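You operate a simulated robot arm through the tools that you are given. There is no shell and no other tool.

The job below is to be done with a simulated robot arm. You get a single attempt, and the scene is never put back.

Task
Roll the ball table back to the line and pump it level.
Fine: take the brake off to roll it and put it on again before you pump; level is the red pointer on the green mark. Where these are worked on the way, their far stop is far enough and under half their travel is too little: table brake.

Only the result counts: the job must be done as asked and must still hold three seconds after the hand-in. Knocking over, shifting, dropping, spilling or breaking anything else fails it.

Robot
A 7-joint arm with a two-finger parallel gripper, fixed in place. Base frame: the origin is at the foot of the arm, x ahead of it, y to its left, z up; the work surface is at about z = 900. Lengths are in mm, angles in rad, forces in N, time in s.
With the tool pointing down near the work surface it reaches from about 400 to 900 mm from the base axis. Its first joint turns from -0.297 to 2.199 rad. Payload 1.57 kg.
The TCP is the grasp point between the finger pads, 30 mm short of the fingertips. In the tool frame z runs along the fingers and y along their closing line. The gripper opens to 80 mm. The fingers are 17 mm wide and 12 mm thick; the gripper's body (40 by 82 mm) begins 80 mm behind the TCP.
Orientation is that of the tool frame in the base frame, as a unit quaternion [x, y, z, w]. With the fingers straight down and closing along the base's y, the tool's x points along the base's -x, its y along +y and its z along -z.

Tools
- The arm moves only by the tool servo_tool. Its argument "increments" is a list of rows, each a list of 7 numbers: the finger opening in mm, from 0 to 80, then the shift along the tool's x, y, z in mm, then the turn, a rotation vector about the tool's x, y, z in rad. In form: [[jaw, tx, ty, tz, rx, ry, rz], ...]. A call has 1 to 20 rows; each row shifts and turns the commanded pose from where the row before left it, along the tool's axes as they then stand. Each row takes 0.2 s and may step no farther than 50 mm and 0.15 rad from the row before; otherwise, or with a gripper value out of range, the whole call is refused. A pose out of reach is approached as far as the arm can. The call stops where the force on the tool passes 90 N (or 10 N more than at its start, if that is more) or the arm is blocked; 0.2 s more then pass. The fingers move at their own pace (about 45 mm/s each) and stop on an object; they squeeze with about 32 N. The grip force told is the motor's: it shows also when the fingers shut on nothing. Time passes only in rows, and 0.2 s behind the last, so rows that do not move let the fingers close. It gives the time, the measured TCP pose, the force on the tool (base axes), the opening and the grip force at its end, in the units of the frame above (readings bear some noise), with the torque about the TCP (base axes, N m) and any sound that the robot's microphone picked up.
- Cameras (640 x 400 px; columns grow to the right, rows downward): "scene" is fixed at [49.9, -500.5, 1411.5]; the picture's right is [0.29, -0.96, 0.00], its down [-0.91, -0.27, -0.30] and it looks along [0.29, 0.09, -0.95] (base axes); focal length 214 px, centre (320, 200). "wrist" rides on the gripper at [72, -7, -122] in the tool frame; the picture's right is [0.09, 1.00, 0.00], its down [-0.84, 0.08, -0.54] and it looks along [-0.54, 0.05, 0.84] (tool axes); focal length 238 px, centre (320, 200). There is no depth. A picture from a camera that has moved, and an enlarged one, comes with that camera's place and axes in the base frame and with its lens.
- get_image(camera): a new picture of that camera. The clock stands still meanwhile.
- lift_body(by): slides the trunk up (or, below 0, down) by that many mm; the arm rides with it, the base frame stays. It gives what a move gives, with no picture.
- enlarge(camera, box): a new picture of the part [left, top, right, bottom] of that camera's present view, enlarged. The clock stands still meanwhile.
- hand_in(): hands the job in; it is judged then, once.

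Nothing tells you positions but the pictures and the camera data. Unless the task says otherwise, let go and move clear before handing in.

The tools are called after ">>>" by a JSON object that holds its "name" and its "arguments". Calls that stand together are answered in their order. servo_tool: Moves the arm, as the interface text tells. Its arguments: {"type":"object","properties":{"increments":{"type":"array"}},"required":["increments"]} The other tools are called the same way: lift_body (by) slides the trunk up or down; get_image (camera) takes a picture; enlarge (camera, box) takes an enlarged picture of a part of a camera's view; hand_in () hands the job in.

At the start:

```text
time_s: 0.0
tool_pos: [510.9, -26.7, 1013.2]
ee_rot: [0.0, 1.0, 0.0, 0.001]
contact_force: [-0.2, -0.3, -0.3]
wrist_torque: [0.02, -0.02, 0.03]
gripper_width: 79.9
grip_force: 0.0
trunk travel left (down, up): [-650.0, 140.0]
```

scene: 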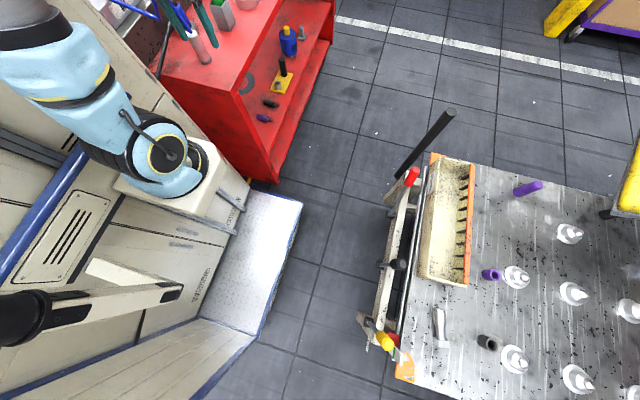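
wrist: 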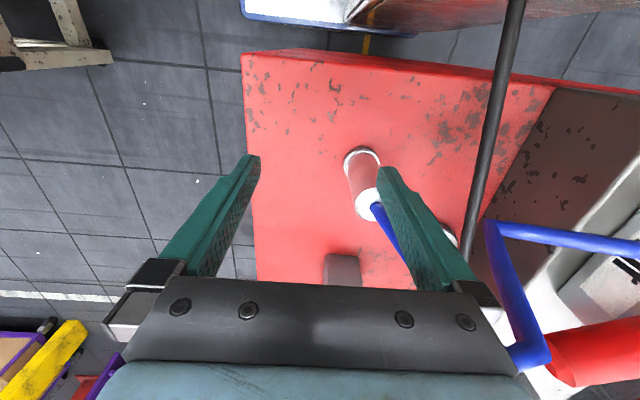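

I see a ball table at the right of the scene camera with a handle, a red-ended lever and a yellow pedal or lever, and a red workbench near the arm. I will look closer before moving.

>>> {"name": "enlarge", "arguments": {"camera": "scene", "box": [340, 90, 500, 190]}}

>>> {"name": "enlarge", "arguments": {"camera": "scene", "box": [340, 190, 500, 290]}}

>>> {"name": "enlarge", "arguments": {"camera": "scene", "box": [340, 290, 500, 390]}}

>>> {"name": "enlarge", "arguments": {"camera": "scene", "box": [320, 0, 640, 200]}}

>>> {"name": "enlarge", "arguments": {"camera": "scene", "box": [0, 0, 340, 212]}}

>>> {"name": "enlarge", "arguments": {"camera": "scene", "box": [400, 150, 640, 300]}}

```text
4.00 times, centred on (420, 140) of scene
camera zoom: at [49.9, -500.5, 1411.5], right [0.29, -0.96, 0.0], down [-0.91, -0.27, -0.3], along [0.29, 0.09, -0.95], focal length 858 px, centre (-80, 440)
```

zoom: 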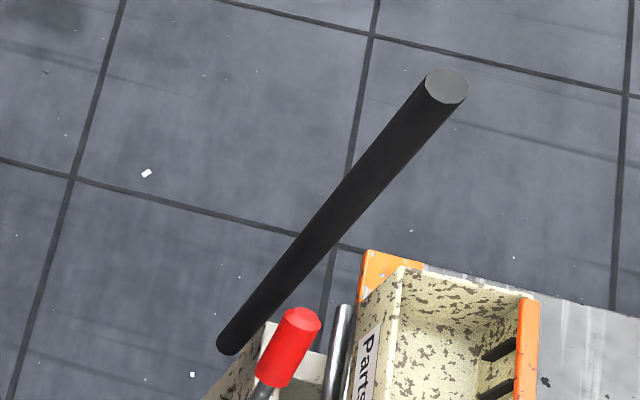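

```text
4.00 times, centred on (420, 240) of scene
camera zoom: at [49.9, -500.5, 1411.5], right [0.29, -0.96, 0.0], down [-0.91, -0.27, -0.3], along [0.29, 0.09, -0.95], focal length 858 px, centre (-80, 40)
```

zoom: 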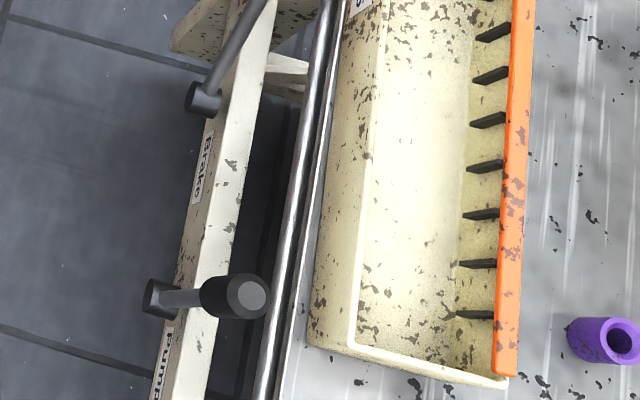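

```text
4.00 times, centred on (420, 340) of scene
camera zoom: at [49.9, -500.5, 1411.5], right [0.29, -0.96, 0.0], down [-0.91, -0.27, -0.3], along [0.29, 0.09, -0.95], focal length 858 px, centre (-80, -360)
```

zoom: 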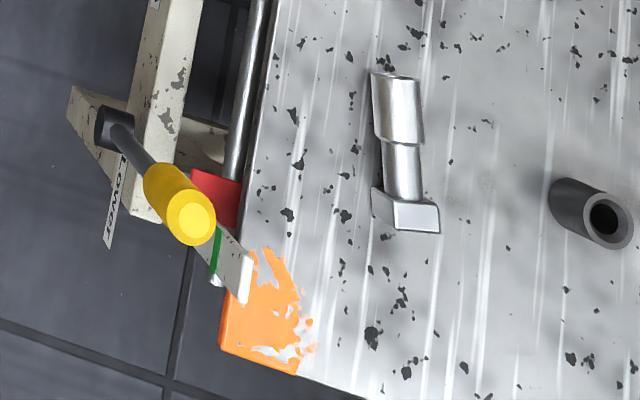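

```text
2.00 times, centred on (480, 100) of scene
camera zoom: at [49.9, -500.5, 1411.5], right [0.29, -0.96, 0.0], down [-0.91, -0.27, -0.3], along [0.29, 0.09, -0.95], focal length 429 px, centre (0, 400)
```

zoom: 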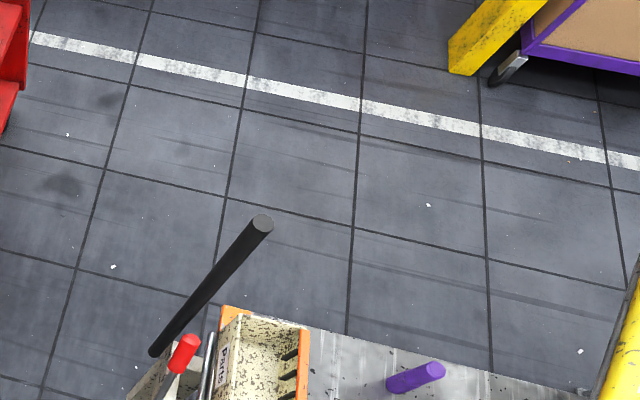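

```text
1.88 times, centred on (170, 106) of scene
camera zoom: at [49.9, -500.5, 1411.5], right [0.29, -0.96, 0.0], down [-0.91, -0.27, -0.3], along [0.29, 0.09, -0.95], focal length 404 px, centre (602, 377)
```

zoom: 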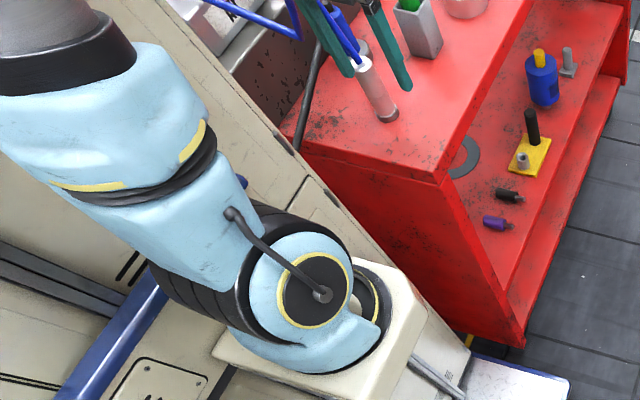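

```text
2.67 times, centred on (520, 225) of scene
camera zoom: at [49.9, -500.5, 1411.5], right [0.29, -0.96, 0.0], down [-0.91, -0.27, -0.3], along [0.29, 0.09, -0.95], focal length 572 px, centre (-213, 133)
```

zoom: 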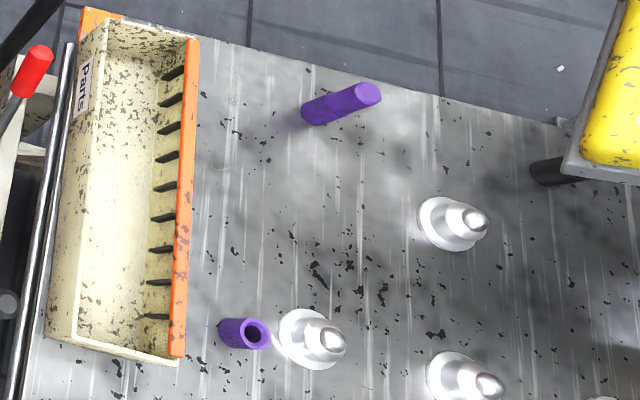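

The table lies along the right (y below about -650), with Brake (red), Pump (black) and Lower (yellow) levers on a rail parallel to x, and a gauge near the yellow lever. I will raise the trunk and swing the wrist camera toward it to see more.

>>> {"name": "lift_body", "arguments": {"by": 120}}

>>> {"name": "enlarge", "arguments": {"camera": "wrist", "box": [0, 0, 320, 200]}}

>>> {"name": "enlarge", "arguments": {"camera": "scene", "box": [0, 200, 320, 400]}}

>>> {"name": "enlarge", "arguments": {"camera": "scene", "box": [180, 140, 420, 290]}}

```text
time_s: 1.5
tool_pos: [512.3, -26.5, 1132.5]
ee_rot: [0.0, 1.0, 0.0, 0.0]
contact_force: [0.4, 0.2, 0.3]
wrist_torque: [-0.01, -0.02, -0.01]
gripper_width: 80.2
grip_force: 0.1
trunk travel left (down, up): [-770.0, 20.0]
```

```text
2.00 times, centred on (160, 100) of wrist
camera zoom: at [440.5, -32.9, 1255.6], right [-0.09, 1.0, 0.0], down [0.84, 0.08, 0.54], along [0.54, 0.05, -0.84], focal length 477 px, centre (640, 400)
```

zoom: 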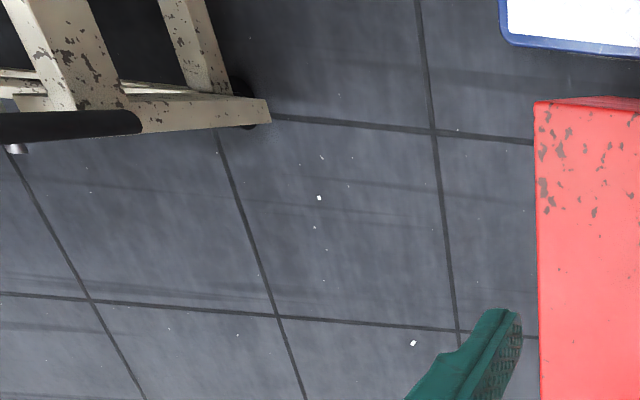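

```text
2.00 times, centred on (160, 300) of scene
camera zoom: at [49.9, -500.5, 1411.5], right [0.29, -0.96, 0.0], down [-0.91, -0.27, -0.3], along [0.29, 0.09, -0.95], focal length 429 px, centre (640, 0)
```

zoom: 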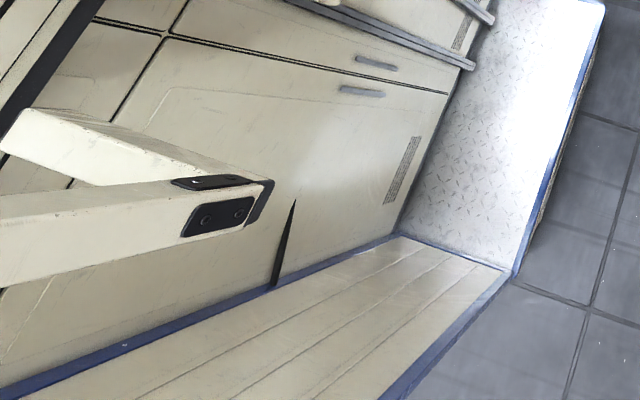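

```text
2.67 times, centred on (300, 215) of scene
camera zoom: at [49.9, -500.5, 1411.5], right [0.29, -0.96, 0.0], down [-0.91, -0.27, -0.3], along [0.29, 0.09, -0.95], focal length 572 px, centre (373, 160)
```

zoom: 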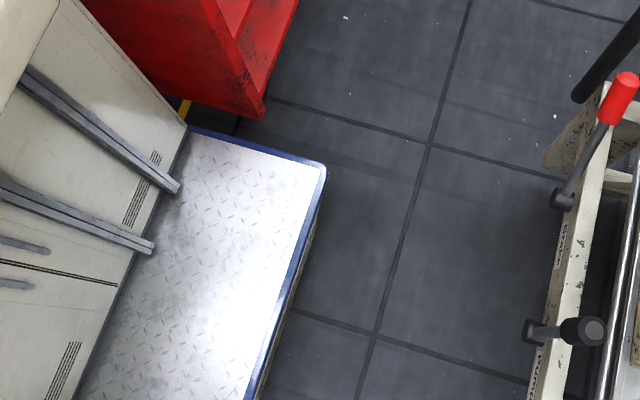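

The floor is at z = 0, the push post stands near [537, -715] from z of about 500 to 884, and the control rail is near z of about 600 at y of about -700. I will turn the tool so that the wrist camera looks toward the table.

>>> {"name": "servo_tool", "arguments": {"increments": [[80, 0, 0, 0, 0, 0, 0.15], [80, 0, 0, 0, 0, 0, 0.15], [80, 0, 0, 0, 0, 0, 0.15], [80, 0, 0, 0, 0, 0, 0.15], [80, 0, 0, 0, 0, 0, 0.15], [80, 0, 0, 0, 0, 0, 0.15], [80, 0, 0, 0, 0, 0, 0.15], [80, 0, 0, 0, 0, 0, 0.15], [80, 0, 0, 0, 0, 0, 0.15], [80, 0, 0, 0, 0, 0, 0.15]]}}

>>> {"name": "get_image", "arguments": {"camera": "wrist"}}

>>> {"name": "get_image", "arguments": {"camera": "scene"}}

```text
time_s: 3.7
tool_pos: [512.2, -25.5, 1132.7]
ee_rot: [0.683, 0.73, 0.0, 0.001]
contact_force: [0.1, 0.0, -0.6]
wrist_torque: [0.0, -0.01, 0.04]
gripper_width: 80.0
grip_force: 0.1
trunk travel left (down, up): [-770.0, 20.0]
```

```text
taken
camera wrist: at [500.8, 44.8, 1255.5], right [0.99, 0.16, 0.0], down [0.13, -0.83, 0.54], along [0.09, -0.54, -0.84], focal length 238 px, centre (320, 200)
```

wrist: 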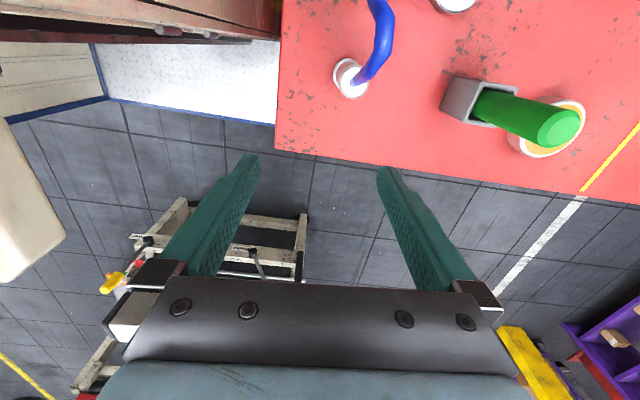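

```text
taken
```

scene: 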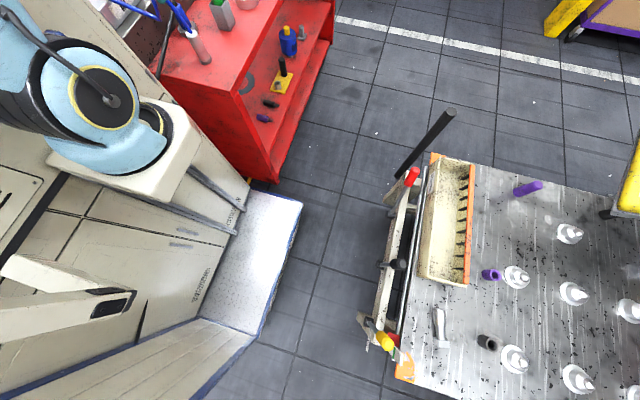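

The rail with three levers is now in sight at the left behind the finger; I see no near line yet. I will move the tool toward the table and tilt it to look at it more squarely.

>>> {"name": "servo_tool", "arguments": {"increments": [[80, -40, 0, 0, 0, 0, 0.05], [80, -40, 0, 0, 0, 0, 0], [80, -40, 0, 0, 0, 0, 0], [80, -40, 0, 0, 0, 0, 0], [80, -40, 0, 0, 0, 0, 0], [80, -40, 0, 0, 0, 0, 0], [80, -40, 0, 0, 0, 0, 0]]}}

>>> {"name": "get_image", "arguments": {"camera": "wrist"}}

>>> {"name": "get_image", "arguments": {"camera": "scene"}}

```text
time_s: 5.3
tool_pos: [519.8, -305.1, 1133.1]
ee_rot: [0.699, 0.716, 0.0, 0.0]
contact_force: [-0.5, 0.0, 0.2]
wrist_torque: [-0.04, 0.01, -0.02]
gripper_width: 80.0
grip_force: 0.0
trunk travel left (down, up): [-770.0, 20.0]
```

```text
taken
camera wrist: at [512.2, -234.0, 1255.5], right [0.99, 0.11, 0.0], down [0.1, -0.83, 0.54], along [0.06, -0.54, -0.84], focal length 238 px, centre (320, 200)
```

wrist: 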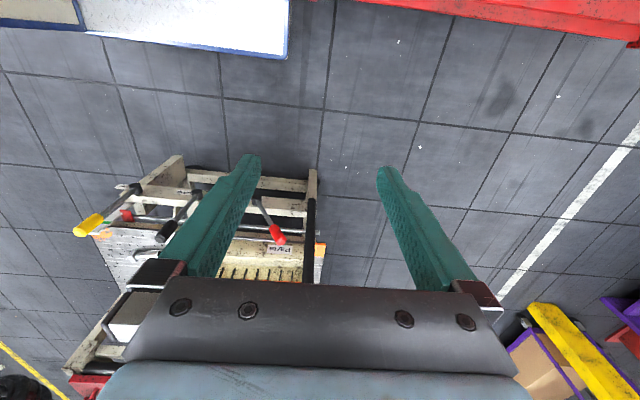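

```text
taken
```

scene: 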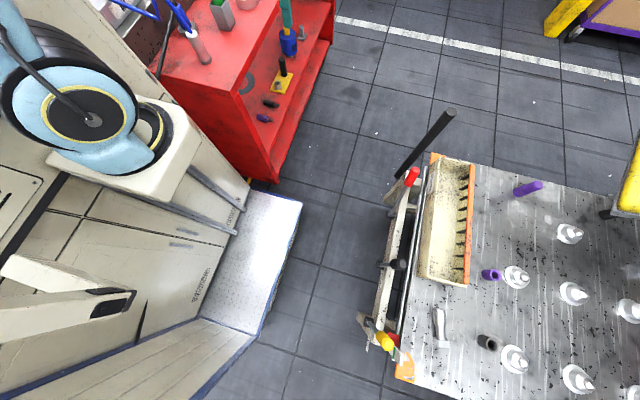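

>>> {"name": "enlarge", "arguments": {"camera": "wrist", "box": [60, 130, 340, 300]}}

>>> {"name": "enlarge", "arguments": {"camera": "wrist", "box": [0, 220, 160, 400]}}

```text
2.29 times, centred on (200, 215) of wrist
camera zoom: at [512.2, -234.0, 1255.5], right [0.99, 0.11, 0.0], down [0.1, -0.83, 0.54], along [0.06, -0.54, -0.84], focal length 545 px, centre (594, 166)
```

zoom: 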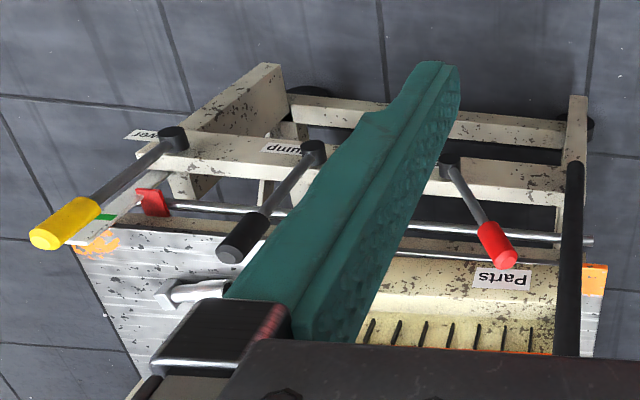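

```text
2.22 times, centred on (80, 310) of wrist
camera zoom: at [512.2, -234.0, 1255.5], right [0.99, 0.11, 0.0], down [0.1, -0.83, 0.54], along [0.06, -0.54, -0.84], focal length 530 px, centre (853, -44)
```

zoom: 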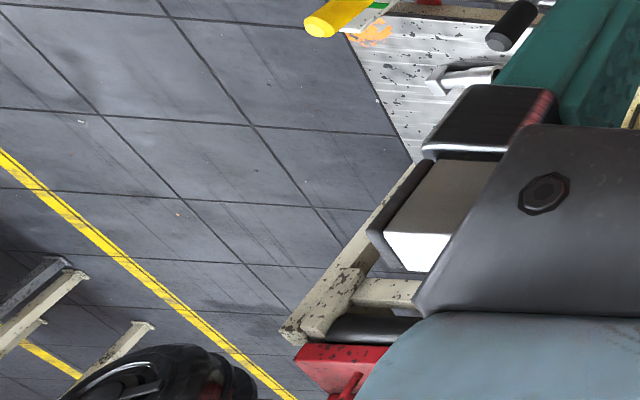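

The feet and wheels of the table show; the far yellow line and white line are metres away. I will tilt and shift to see the whole table and its surroundings.

>>> {"name": "servo_tool", "arguments": {"increments": [[80, 0, -30, 0, 0, -0.1, 0], [80, 0, -30, 0, 0, -0.1, 0], [80, 0, -30, 0, 0, -0.1, 0], [80, 0, -30, 0, 0, -0.1, 0]]}}

>>> {"name": "get_image", "arguments": {"camera": "wrist"}}

>>> {"name": "get_image", "arguments": {"camera": "scene"}}

```text
time_s: 6.3
tool_pos: [400.9, -310.7, 1135.9]
ee_rot: [0.686, 0.7, -0.139, 0.141]
contact_force: [0.0, 0.1, 0.8]
wrist_torque: [0.0, -0.02, 0.02]
gripper_width: 80.0
grip_force: 0.1
trunk travel left (down, up): [-770.0, 20.0]
```

```text
taken
camera wrist: at [392.4, -196.4, 1220.0], right [0.99, 0.1, -0.04], down [0.09, -0.56, 0.83], along [0.07, -0.82, -0.56], focal length 238 px, centre (320, 200)
```

wrist: 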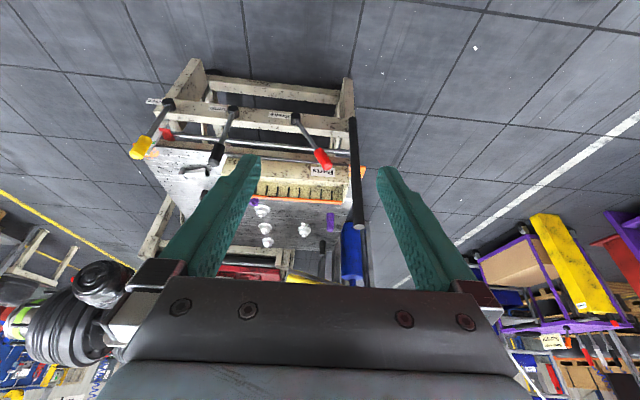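

```text
taken
```

scene: 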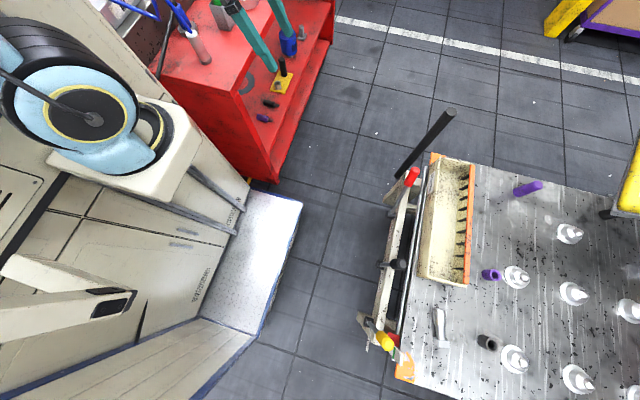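

>>> {"name": "enlarge", "arguments": {"camera": "wrist", "box": [110, 40, 390, 215]}}

>>> {"name": "enlarge", "arguments": {"camera": "wrist", "box": [140, 170, 390, 290]}}

```text
2.29 times, centred on (250, 128) of wrist
camera zoom: at [392.4, -196.4, 1220.0], right [0.99, 0.1, -0.04], down [0.09, -0.56, 0.83], along [0.07, -0.82, -0.56], focal length 545 px, centre (480, 366)
```

zoom: 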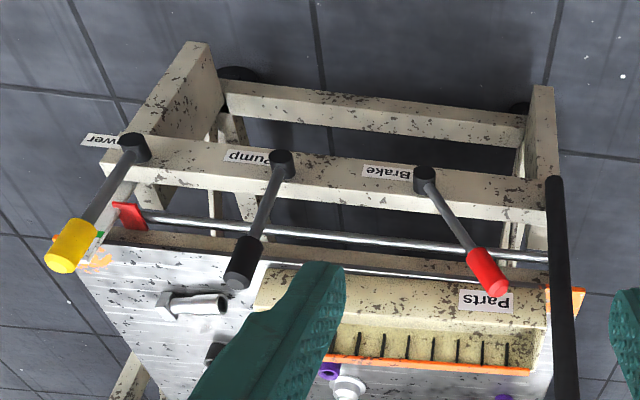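

```text
2.56 times, centred on (265, 230) of wrist
camera zoom: at [392.4, -196.4, 1220.0], right [0.99, 0.1, -0.04], down [0.09, -0.56, 0.83], along [0.07, -0.82, -0.56], focal length 610 px, centre (461, 123)
```

zoom: 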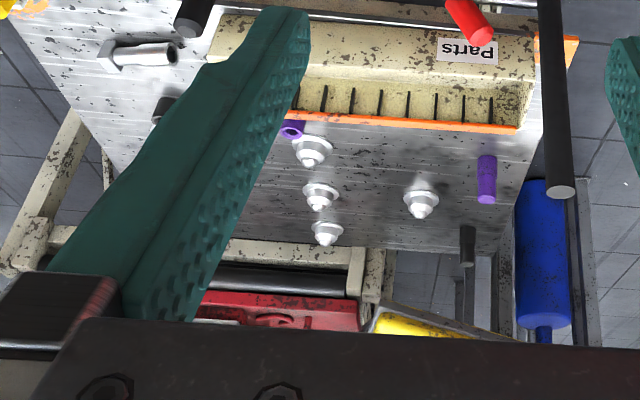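

The tabletop is near z = 655; Brake pivots near [347, -731, 505] with tip [460, -730, 722], Pump near [122, -731, 505→755], Lower near [-85, -731, 505→755]. I still need the line, so I look from further toward -x.

>>> {"name": "servo_tool", "arguments": {"increments": [[80, 0, -40, 0, 0, 0, 0], [80, 0, -40, 0, 0, 0, 0], [80, 0, -40, 0, 0, 0, 0], [80, 0, -40, 0, 0, 0, 0], [80, 0, -40, 0, 0, 0, 0]]}}

>>> {"name": "get_image", "arguments": {"camera": "wrist"}}

>>> {"name": "get_image", "arguments": {"camera": "scene"}}

```text
time_s: 7.5
tool_pos: [313.0, -372.5, 1188.1]
ee_rot: [0.685, 0.701, -0.139, 0.141]
contact_force: [0.4, 0.0, -0.2]
wrist_torque: [0.0, -0.03, -0.04]
gripper_width: 79.7
grip_force: 0.0
out of reach, approached as far as the arm can: row 1, 2, 3, 4, 5
trunk travel left (down, up): [-770.0, 20.0]
```

```text
taken
camera wrist: at [304.4, -259.5, 1273.6], right [0.99, 0.11, -0.04], down [0.09, -0.56, 0.82], along [0.07, -0.82, -0.57], focal length 238 px, centre (320, 200)
```

wrist: 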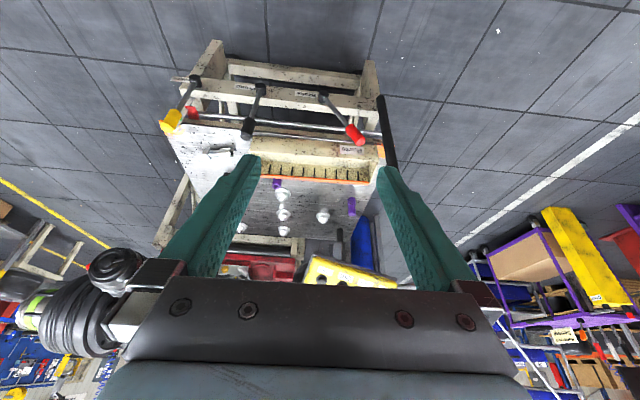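

```text
taken
```

scene: 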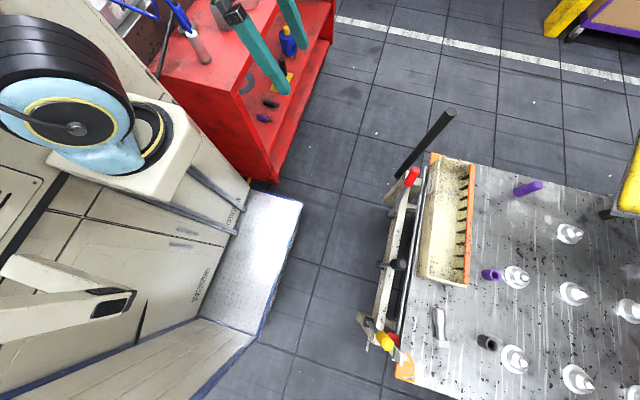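

>>> {"name": "enlarge", "arguments": {"camera": "wrist", "box": [150, 20, 430, 195]}}

>>> {"name": "enlarge", "arguments": {"camera": "wrist", "box": [140, 150, 420, 300]}}

>>> {"name": "enlarge", "arguments": {"camera": "wrist", "box": [0, 150, 200, 290]}}

>>> {"name": "enlarge", "arguments": {"camera": "wrist", "box": [440, 60, 640, 290]}}

```text
2.29 times, centred on (290, 108) of wrist
camera zoom: at [304.4, -259.5, 1273.6], right [0.99, 0.11, -0.04], down [0.09, -0.56, 0.82], along [0.07, -0.82, -0.57], focal length 545 px, centre (389, 411)
```

zoom: 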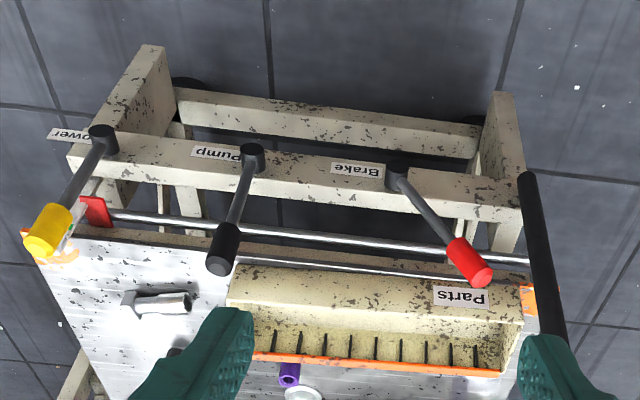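

```text
2.29 times, centred on (280, 225) of wrist
camera zoom: at [304.4, -259.5, 1273.6], right [0.99, 0.11, -0.04], down [0.09, -0.56, 0.82], along [0.07, -0.82, -0.57], focal length 545 px, centre (411, 143)
```

zoom: 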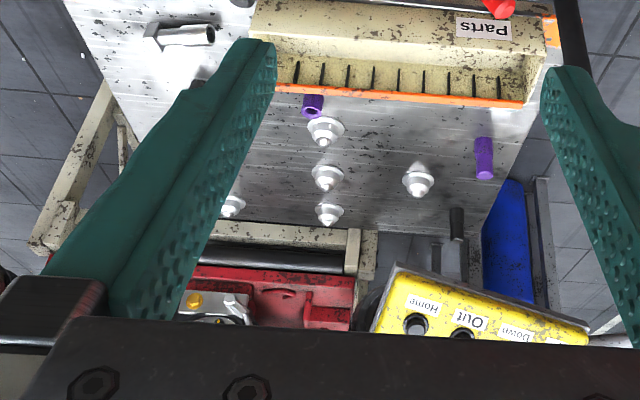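

```text
2.86 times, centred on (100, 220) of wrist
camera zoom: at [304.4, -259.5, 1273.6], right [0.99, 0.11, -0.04], down [0.09, -0.56, 0.82], along [0.07, -0.82, -0.57], focal length 681 px, centre (949, 143)
```

zoom: 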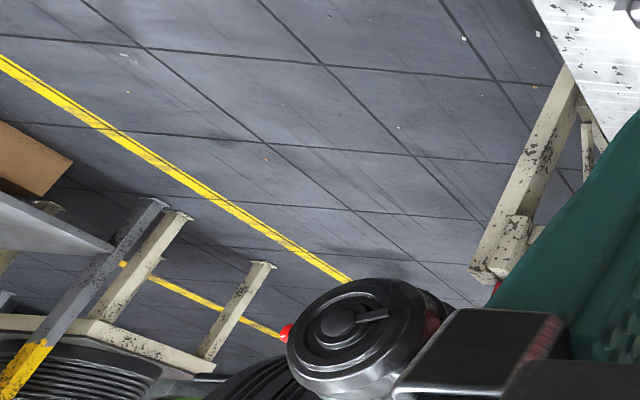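

```text
1.74 times, centred on (540, 175) of wrist
camera zoom: at [304.4, -259.5, 1273.6], right [0.99, 0.11, -0.04], down [0.09, -0.56, 0.82], along [0.07, -0.82, -0.57], focal length 414 px, centre (-63, 244)
```

zoom: 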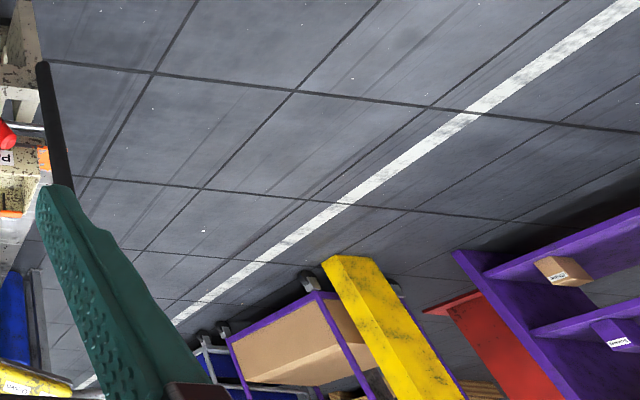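

Behind the table I now see a roller conveyor with a pendant ("Home/Out/Down"), so "the line" is probably that conveyor line at the table's far end. I will reach out over toward the table to see the far end and the gap.

>>> {"name": "servo_tool", "arguments": {"increments": [[80, -37, 0, 15, 0, 0, 0], [80, -37, 0, 15, 0, 0, 0], [80, -37, 0, 15, 0, 0, 0], [80, -37, 0, 15, 0, 0, 0]]}}

>>> {"name": "get_image", "arguments": {"camera": "wrist"}}

```text
time_s: 8.5
tool_pos: [315.7, -533.2, 1191.1]
ee_rot: [0.685, 0.7, -0.139, 0.143]
contact_force: [0.0, 0.1, 0.3]
wrist_torque: [-0.03, 0.02, 0.01]
gripper_width: 80.1
grip_force: 0.1
trunk travel left (down, up): [-770.0, 20.0]
```

```text
taken
camera wrist: at [307.4, -420.0, 1275.5], right [0.99, 0.11, -0.04], down [0.09, -0.56, 0.83], along [0.07, -0.82, -0.56], focal length 238 px, centre (320, 200)
```

wrist: 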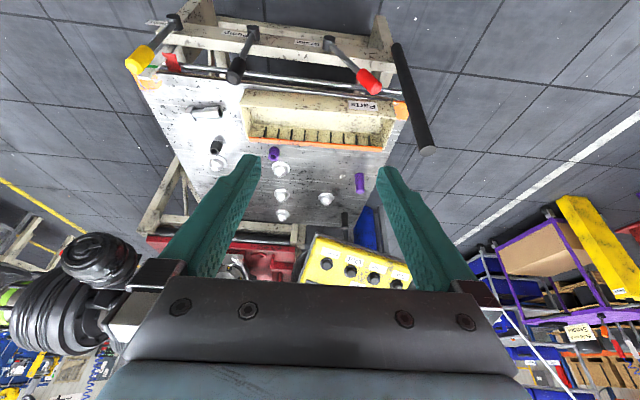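

>>> {"name": "enlarge", "arguments": {"camera": "wrist", "box": [120, 140, 440, 300]}}

>>> {"name": "servo_tool", "arguments": {"increments": [[40, -37, 0, 15, 0, -0.1, 0], [0, -37, 0, 15, 0, -0.1, 0], [0, 0, 0, 0, 0, 0, 0], [0, 0, 0, 0, 0, 0, 0]]}}

>>> {"name": "get_image", "arguments": {"camera": "wrist"}}

```text
2.00 times, centred on (280, 220) of wrist
camera zoom: at [307.4, -420.0, 1275.5], right [0.99, 0.11, -0.04], down [0.09, -0.56, 0.83], along [0.07, -0.82, -0.56], focal length 477 px, centre (400, 160)
```

zoom: 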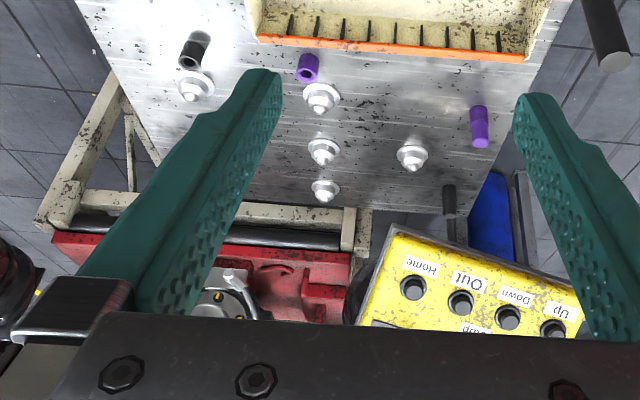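

```text
time_s: 9.5
tool_pos: [317.9, -616.2, 1196.1]
ee_rot: [0.668, 0.682, -0.207, 0.211]
contact_force: [-0.2, -0.5, 0.6]
wrist_torque: [0.01, 0.01, 0.01]
gripper_width: 0.1
grip_force: 3.2
trunk travel left (down, up): [-770.0, 20.0]
```

```text
taken
camera wrist: at [308.4, -487.3, 1257.3], right [0.99, 0.1, -0.05], down [0.09, -0.38, 0.92], along [0.07, -0.92, -0.39], focal length 238 px, centre (320, 200)
```

wrist: 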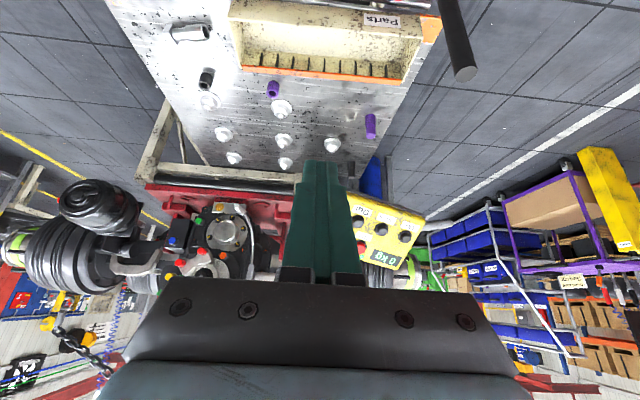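

>>> {"name": "enlarge", "arguments": {"camera": "wrist", "box": [100, 80, 420, 280]}}

>>> {"name": "enlarge", "arguments": {"camera": "wrist", "box": [120, 80, 320, 205]}}

```text
2.00 times, centred on (260, 180) of wrist
camera zoom: at [308.4, -487.3, 1257.3], right [0.99, 0.1, -0.05], down [0.09, -0.38, 0.92], along [0.07, -0.92, -0.39], focal length 477 px, centre (440, 240)
```

zoom: 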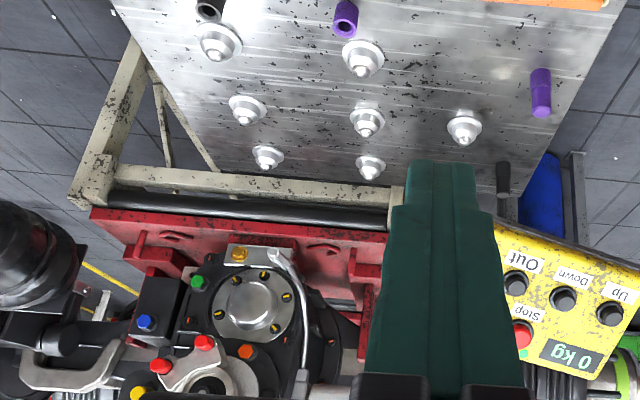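

```text
3.20 times, centred on (220, 142) of wrist
camera zoom: at [308.4, -487.3, 1257.3], right [0.99, 0.1, -0.05], down [0.09, -0.38, 0.92], along [0.07, -0.92, -0.39], focal length 763 px, centre (640, 384)
```

zoom: 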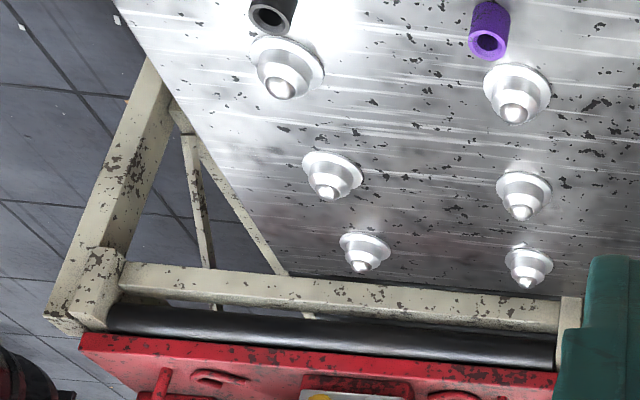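

The line is the beige conveyor carrying the red pallet, just behind the table's far edge. Now I back off and lower the trunk to view the wheels, base and gauge from the front.

>>> {"name": "servo_tool", "arguments": {"increments": [[0, 40, 0, -27, 0, 0, 0], [0, 40, 0, -27, 0, 0, 0], [0, 30, 0, -20, 0, 0, 0]]}}

>>> {"name": "lift_body", "arguments": {"by": -300}}

>>> {"name": "get_image", "arguments": {"camera": "wrist"}}

>>> {"name": "get_image", "arguments": {"camera": "scene"}}

```text
time_s: 10.3
tool_pos: [314.5, -480.2, 1196.0]
ee_rot: [0.668, 0.683, -0.207, 0.211]
contact_force: [0.0, -0.3, -0.3]
wrist_torque: [0.01, 0.02, 0.0]
gripper_width: 0.0
grip_force: 21.0
trunk travel left (down, up): [-770.0, 20.0]
```

```text
time_s: 13.3
tool_pos: [314.6, -480.3, 898.2]
ee_rot: [0.668, 0.682, -0.206, 0.212]
contact_force: [-0.9, 0.5, 0.2]
wrist_torque: [0.03, -0.01, -0.01]
gripper_width: 0.0
grip_force: 20.9
trunk travel left (down, up): [-470.0, 320.0]
```

```text
taken
camera wrist: at [305.6, -352.6, 957.1], right [0.99, 0.1, -0.05], down [0.09, -0.38, 0.92], along [0.07, -0.92, -0.39], focal length 238 px, centre (320, 200)
```

wrist: 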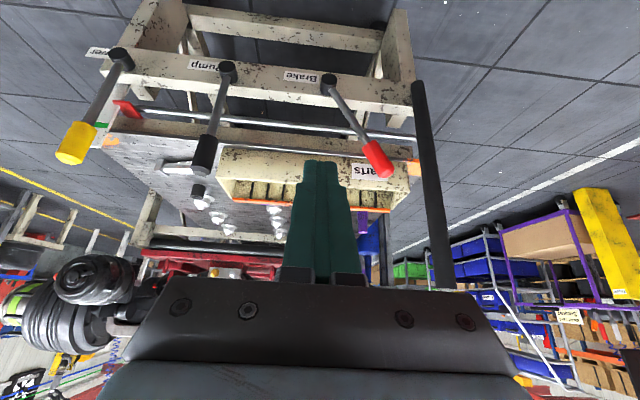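

```text
taken
```

scene: 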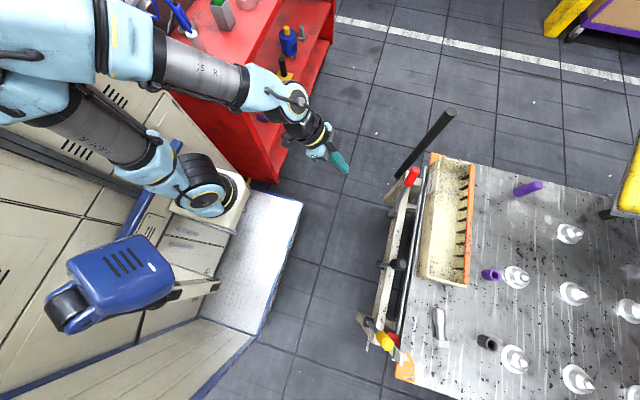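

>>> {"name": "lift_body", "arguments": {"by": -200}}

>>> {"name": "get_image", "arguments": {"camera": "wrist"}}

>>> {"name": "get_image", "arguments": {"camera": "scene"}}

```text
time_s: 15.5
tool_pos: [314.6, -480.8, 696.0]
ee_rot: [0.669, 0.683, -0.206, 0.211]
contact_force: [-0.2, 0.4, -0.1]
wrist_torque: [-0.03, 0.01, 0.01]
gripper_width: 0.0
grip_force: 21.5
trunk travel left (down, up): [-270.0, 520.0]
```

```text
taken
camera wrist: at [305.6, -352.6, 757.1], right [0.99, 0.1, -0.05], down [0.09, -0.38, 0.92], along [0.07, -0.92, -0.39], focal length 238 px, centre (320, 200)
```

wrist: 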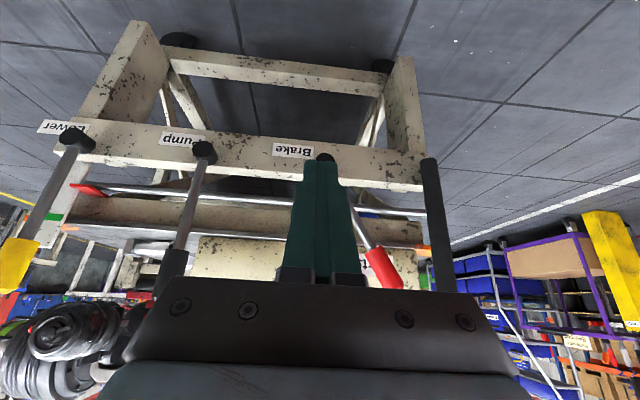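

```text
taken
```

scene: 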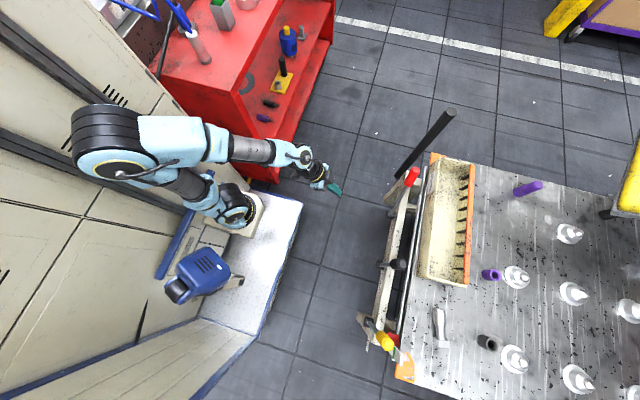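

>>> {"name": "enlarge", "arguments": {"camera": "wrist", "box": [70, 10, 270, 130]}}

>>> {"name": "enlarge", "arguments": {"camera": "wrist", "box": [270, 30, 470, 155]}}

>>> {"name": "enlarge", "arguments": {"camera": "wrist", "box": [0, 110, 200, 300]}}

>>> {"name": "enlarge", "arguments": {"camera": "wrist", "box": [260, 140, 460, 300]}}

```text
3.20 times, centred on (170, 70) of wrist
camera zoom: at [305.6, -352.6, 757.1], right [0.99, 0.1, -0.05], down [0.09, -0.38, 0.92], along [0.07, -0.92, -0.39], focal length 763 px, centre (800, 616)
```

zoom: 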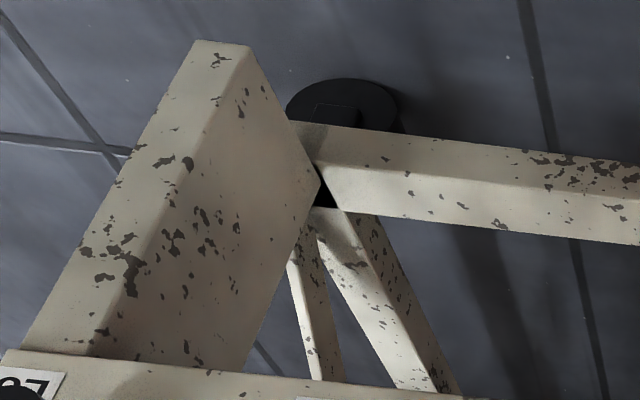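

```text
3.20 times, centred on (370, 92) of wrist
camera zoom: at [305.6, -352.6, 757.1], right [0.99, 0.1, -0.05], down [0.09, -0.38, 0.92], along [0.07, -0.92, -0.39], focal length 763 px, centre (160, 544)
```

zoom: 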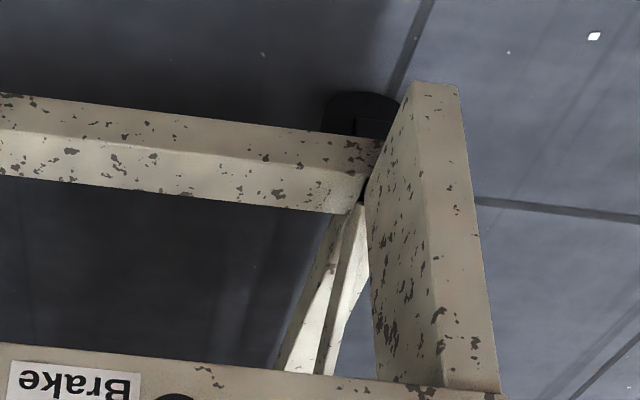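

```text
2.11 times, centred on (100, 205) of wrist
camera zoom: at [305.6, -352.6, 757.1], right [0.99, 0.1, -0.05], down [0.09, -0.38, 0.92], along [0.07, -0.92, -0.39], focal length 502 px, centre (783, 190)
```

zoom: 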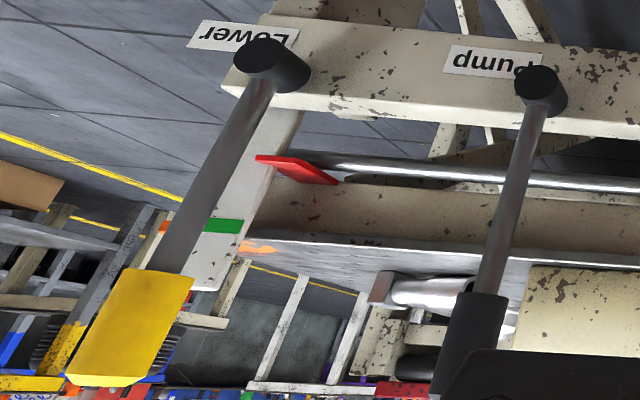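

```text
2.50 times, centred on (360, 220) of wrist
camera zoom: at [305.6, -352.6, 757.1], right [0.99, 0.1, -0.05], down [0.09, -0.38, 0.92], along [0.07, -0.92, -0.39], focal length 596 px, centre (220, 150)
```

zoom: 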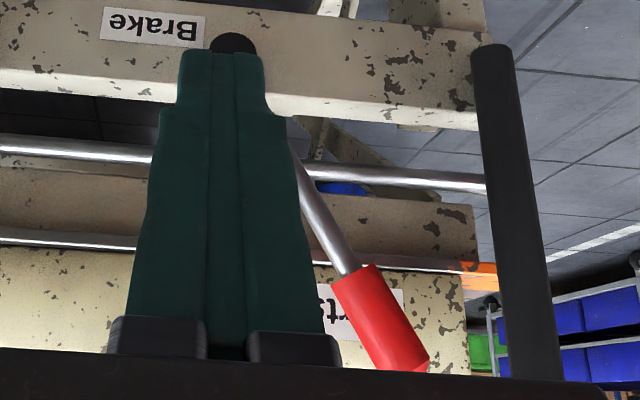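

The gauge shows the red pointer about 60 mm below the green mark, so pumping must raise the table. Before choosing the rolling direction I want to triangulate the gap between the table's far edge and the line, so I raise the trunk again and zoom in.

>>> {"name": "lift_body", "arguments": {"by": 200}}

>>> {"name": "enlarge", "arguments": {"camera": "wrist", "box": [120, 170, 300, 280]}}

>>> {"name": "lift_body", "arguments": {"by": 310}}

>>> {"name": "enlarge", "arguments": {"camera": "wrist", "box": [120, 100, 300, 220]}}

>>> {"name": "enlarge", "arguments": {"camera": "wrist", "box": [230, 100, 430, 220]}}

```text
time_s: 17.6
tool_pos: [315.5, -481.5, 897.6]
ee_rot: [0.668, 0.683, -0.207, 0.211]
contact_force: [0.9, 0.3, 0.1]
wrist_torque: [0.0, 0.0, -0.03]
gripper_width: 0.0
grip_force: 21.6
trunk travel left (down, up): [-470.0, 320.0]
```

```text
3.56 times, centred on (210, 225) of wrist
camera zoom: at [305.6, -352.6, 957.0], right [0.99, 0.1, -0.05], down [0.09, -0.38, 0.92], along [0.07, -0.92, -0.39], focal length 848 px, centre (711, 111)
```

zoom: 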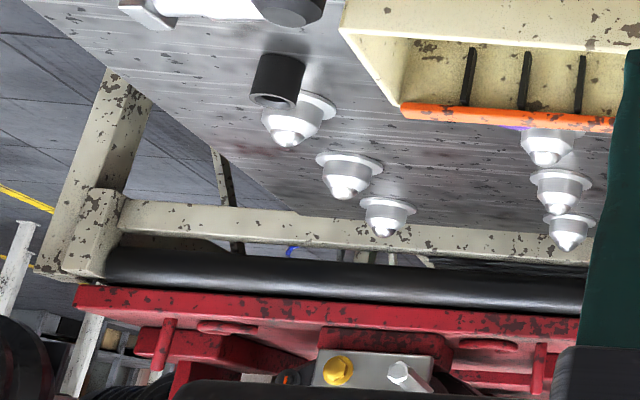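

```text
time_s: 20.7
tool_pos: [314.1, -480.0, 1207.0]
ee_rot: [0.668, 0.682, -0.207, 0.211]
contact_force: [-0.3, 0.2, 0.7]
wrist_torque: [0.02, -0.01, 0.01]
gripper_width: 0.0
grip_force: 21.6
trunk travel left (down, up): [-780.0, 10.0]
```

```text
3.33 times, centred on (210, 160) of wrist
camera zoom: at [305.6, -352.6, 1267.0], right [0.99, 0.1, -0.05], down [0.09, -0.38, 0.92], along [0.07, -0.92, -0.39], focal length 794 px, centre (687, 333)
```

zoom: 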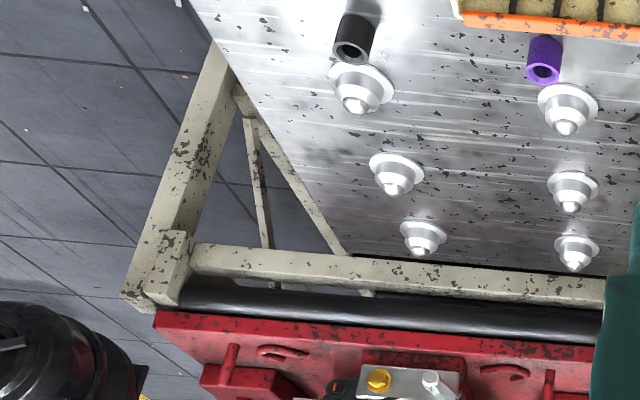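

```text
3.20 times, centred on (330, 160) of wrist
camera zoom: at [305.6, -352.6, 1267.0], right [0.99, 0.1, -0.05], down [0.09, -0.38, 0.92], along [0.07, -0.92, -0.39], focal length 763 px, centre (288, 328)
```

zoom: 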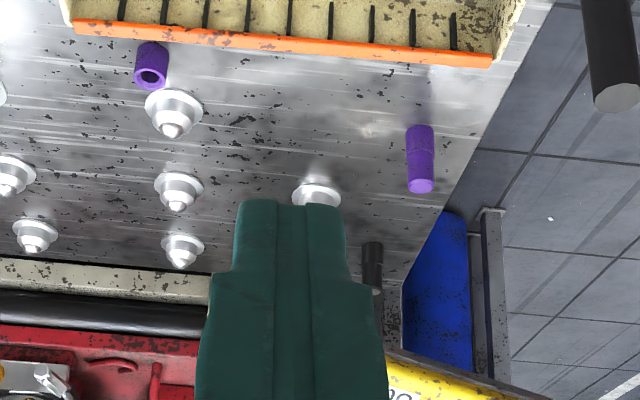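

Triangulation puts the line's end frame at x from about -490 to 330, y of about -1617, while the table spans x from -165 to 605: the table must roll about 300 mm toward -x, and the push post at the +x end fits that. First I lower the trunk and line up with the red brake knob (leaning to +x, tip near [471, -731, 729]).

>>> {"name": "lift_body", "arguments": {"by": -330}}

>>> {"name": "servo_tool", "arguments": {"increments": [[80, -3, 22.8, 37.8, 0, 0, 0], [80, -3, 22.8, 37.8, 0, 0, 0], [80, -3, 22.8, 37.8, 0, 0, 0], [80, -3, 22.8, 37.8, 0, 0, 0], [80, -3, 22.8, 37.8, 0, 0, 0], [80, -3, 22.8, 37.8, 0, 0, 0]]}}

>>> {"name": "get_image", "arguments": {"camera": "wrist"}}

>>> {"name": "get_image", "arguments": {"camera": "scene"}}

```text
time_s: 24.0
tool_pos: [313.3, -480.4, 875.7]
ee_rot: [0.668, 0.683, -0.207, 0.212]
contact_force: [0.4, 0.3, 1.0]
wrist_torque: [0.0, -0.01, 0.01]
gripper_width: 0.0
grip_force: 21.6
trunk travel left (down, up): [-450.0, 340.0]
```

```text
time_s: 25.4
tool_pos: [453.4, -617.4, 700.0]
ee_rot: [0.668, 0.682, -0.207, 0.212]
contact_force: [-0.7, -0.3, 0.7]
wrist_torque: [0.04, -0.01, 0.0]
gripper_width: 79.9
grip_force: 0.0
trunk travel left (down, up): [-450.0, 340.0]
```

```text
taken
camera wrist: at [444.4, -489.9, 758.8], right [0.99, 0.1, -0.05], down [0.09, -0.38, 0.92], along [0.07, -0.92, -0.39], focal length 238 px, centre (320, 200)
```

wrist: 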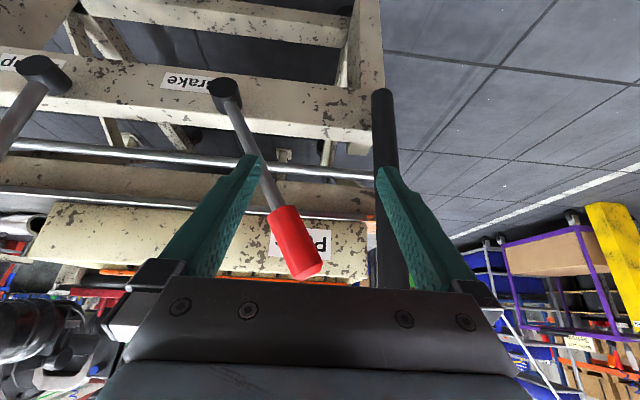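

```text
taken
```

scene: 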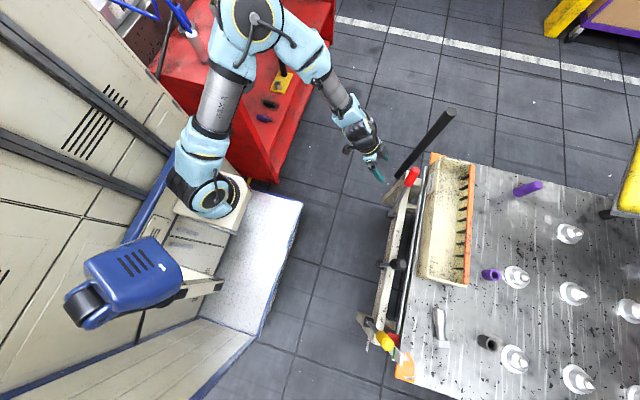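

The red brake knob is now between the fingers in view, at about x = 440 at z = 700, y = -734. I advance to cage it with open fingers.

>>> {"name": "servo_tool", "arguments": {"increments": [[80, 0, -13, 0, 0, 0, 0], [80, -32, -0.9, 22, 0, 0, 0], [80, -32, -0.9, 22, 0, 0, 0], [80, -32, -0.9, 22, 0, 0, 0]]}}

>>> {"name": "get_image", "arguments": {"camera": "wrist"}}

>>> {"name": "enlarge", "arguments": {"camera": "scene", "box": [340, 120, 500, 220]}}

```text
time_s: 26.4
tool_pos: [442.5, -736.9, 699.5]
ee_rot: [0.668, 0.683, -0.206, 0.212]
contact_force: [-0.4, -0.3, 0.7]
wrist_torque: [0.01, 0.01, 0.01]
gripper_width: 79.8
grip_force: 0.0
trunk travel left (down, up): [-450.0, 340.0]
```

```text
taken
camera wrist: at [433.1, -608.5, 759.5], right [0.99, 0.1, -0.05], down [0.09, -0.38, 0.92], along [0.07, -0.92, -0.39], focal length 238 px, centre (320, 200)
```

wrist: 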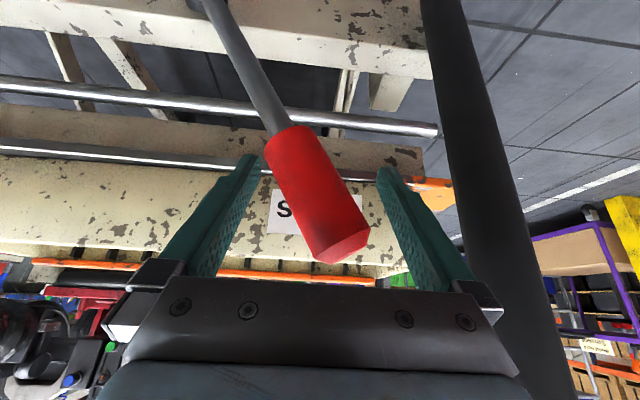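

```text
4.00 times, centred on (420, 170) of scene
camera zoom: at [49.9, -500.5, 1411.5], right [0.29, -0.96, 0.0], down [-0.91, -0.27, -0.3], along [0.29, 0.09, -0.95], focal length 858 px, centre (-80, 320)
```

zoom: 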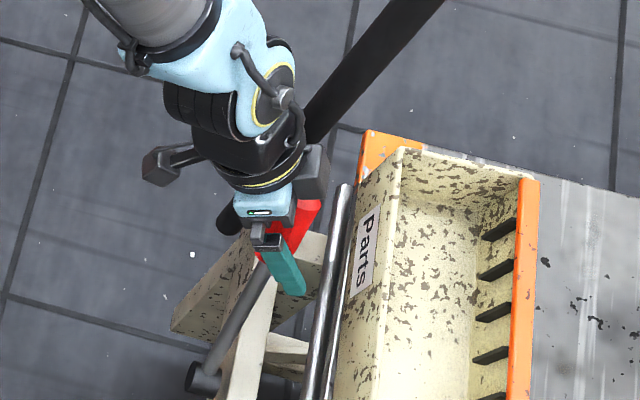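

The knob is caged between the fingers. I now sweep the brake lever toward -x in small steps, watching force and sounds.

>>> {"name": "servo_tool", "arguments": {"increments": [[70, 0, -12, 0, 0, 0, 0], [70, 0, -12, 0, 0, 0, 0], [70, 0, -12, 0, 0, 0, 0], [70, 0, -12, 0, 0, 0, 0], [70, 0, -12, 0, 0, 0, 0]]}}

>>> {"name": "get_image", "arguments": {"camera": "wrist"}}

>>> {"name": "enlarge", "arguments": {"camera": "scene", "box": [340, 120, 500, 220]}}

```text
time_s: 27.6
tool_pos: [382.1, -738.5, 699.1]
ee_rot: [0.668, 0.683, -0.207, 0.212]
contact_force: [0.5, 1.6, 0.2]
wrist_torque: [-0.01, 0.03, -0.03]
gripper_width: 70.7
grip_force: 0.5
trunk travel left (down, up): [-450.0, 340.0]
```

```text
taken
camera wrist: at [372.3, -611.2, 759.7], right [0.99, 0.1, -0.05], down [0.09, -0.38, 0.92], along [0.07, -0.92, -0.39], focal length 238 px, centre (320, 200)
```

wrist: 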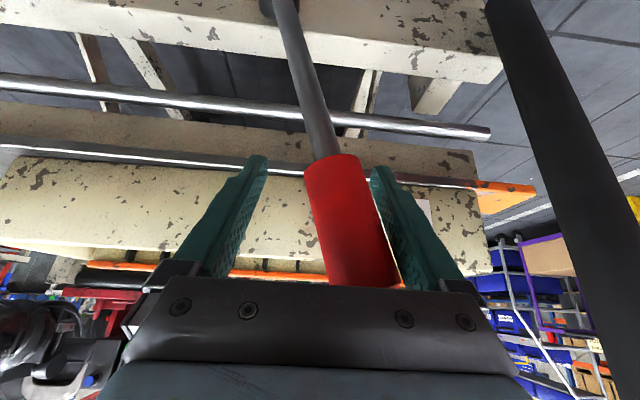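

```text
4.00 times, centred on (420, 170) of scene
camera zoom: at [49.9, -500.5, 1411.5], right [0.29, -0.96, 0.0], down [-0.91, -0.27, -0.3], along [0.29, 0.09, -0.95], focal length 858 px, centre (-80, 320)
```

zoom: 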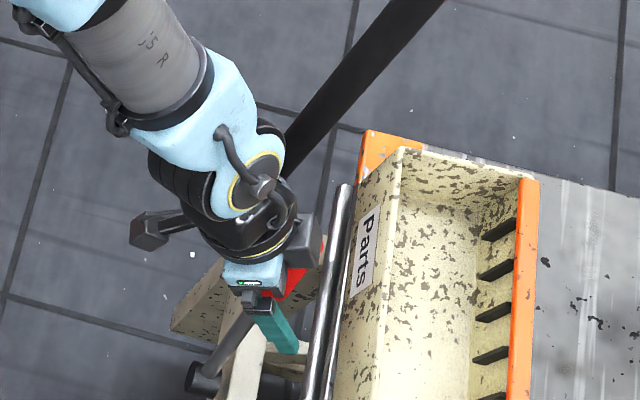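

>>> {"name": "servo_tool", "arguments": {"increments": [[70, 0, -12, 0, 0, 0, 0], [70, 0, -12, 0, 0, 0, 0], [70, 0, -12, 0, 0, 0, 0], [70, 0, -12, 0, 0, 0, 0], [70, 0, -12, 0, 0, 0, 0], [70, 0, -12, 0, 0, 0, 0], [70, 0, -12, 0, 0, 0, 0], [70, 0, -12, 0, 0, 0, 0], [70, 0, -12, 0, 0, 0, 0]]}}

>>> {"name": "get_image", "arguments": {"camera": "wrist"}}

>>> {"name": "get_image", "arguments": {"camera": "scene"}}

```text
time_s: 29.6
tool_pos: [269.4, -738.5, 698.2]
ee_rot: [0.67, 0.682, -0.206, 0.208]
contact_force: [-0.2, -0.3, -0.7]
wrist_torque: [-0.04, 0.02, 0.02]
gripper_width: 70.0
grip_force: 0.1
trunk travel left (down, up): [-450.0, 340.0]
```

```text
taken
camera wrist: at [261.3, -612.2, 759.7], right [0.99, 0.09, -0.06], down [0.09, -0.39, 0.92], along [0.06, -0.92, -0.39], focal length 238 px, centre (320, 200)
```

wrist: 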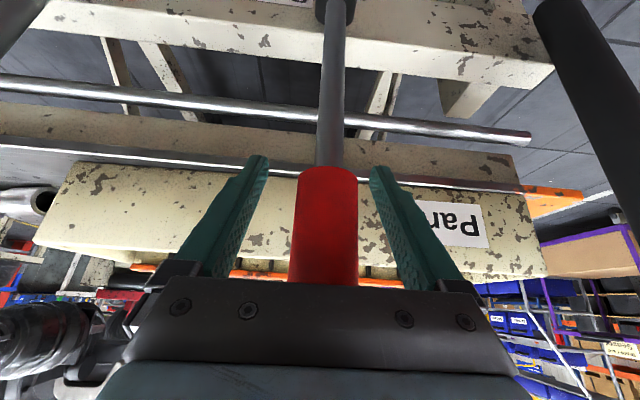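

```text
taken
```

scene: 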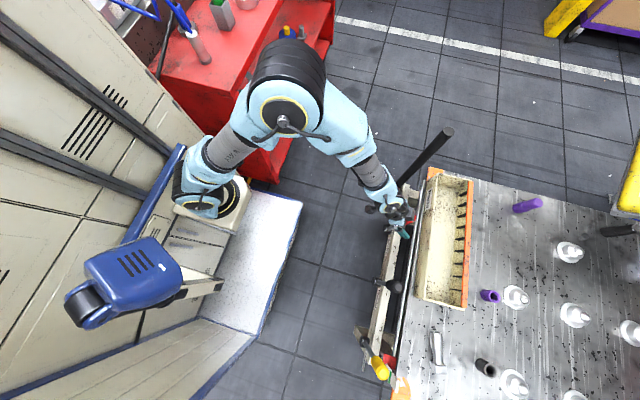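

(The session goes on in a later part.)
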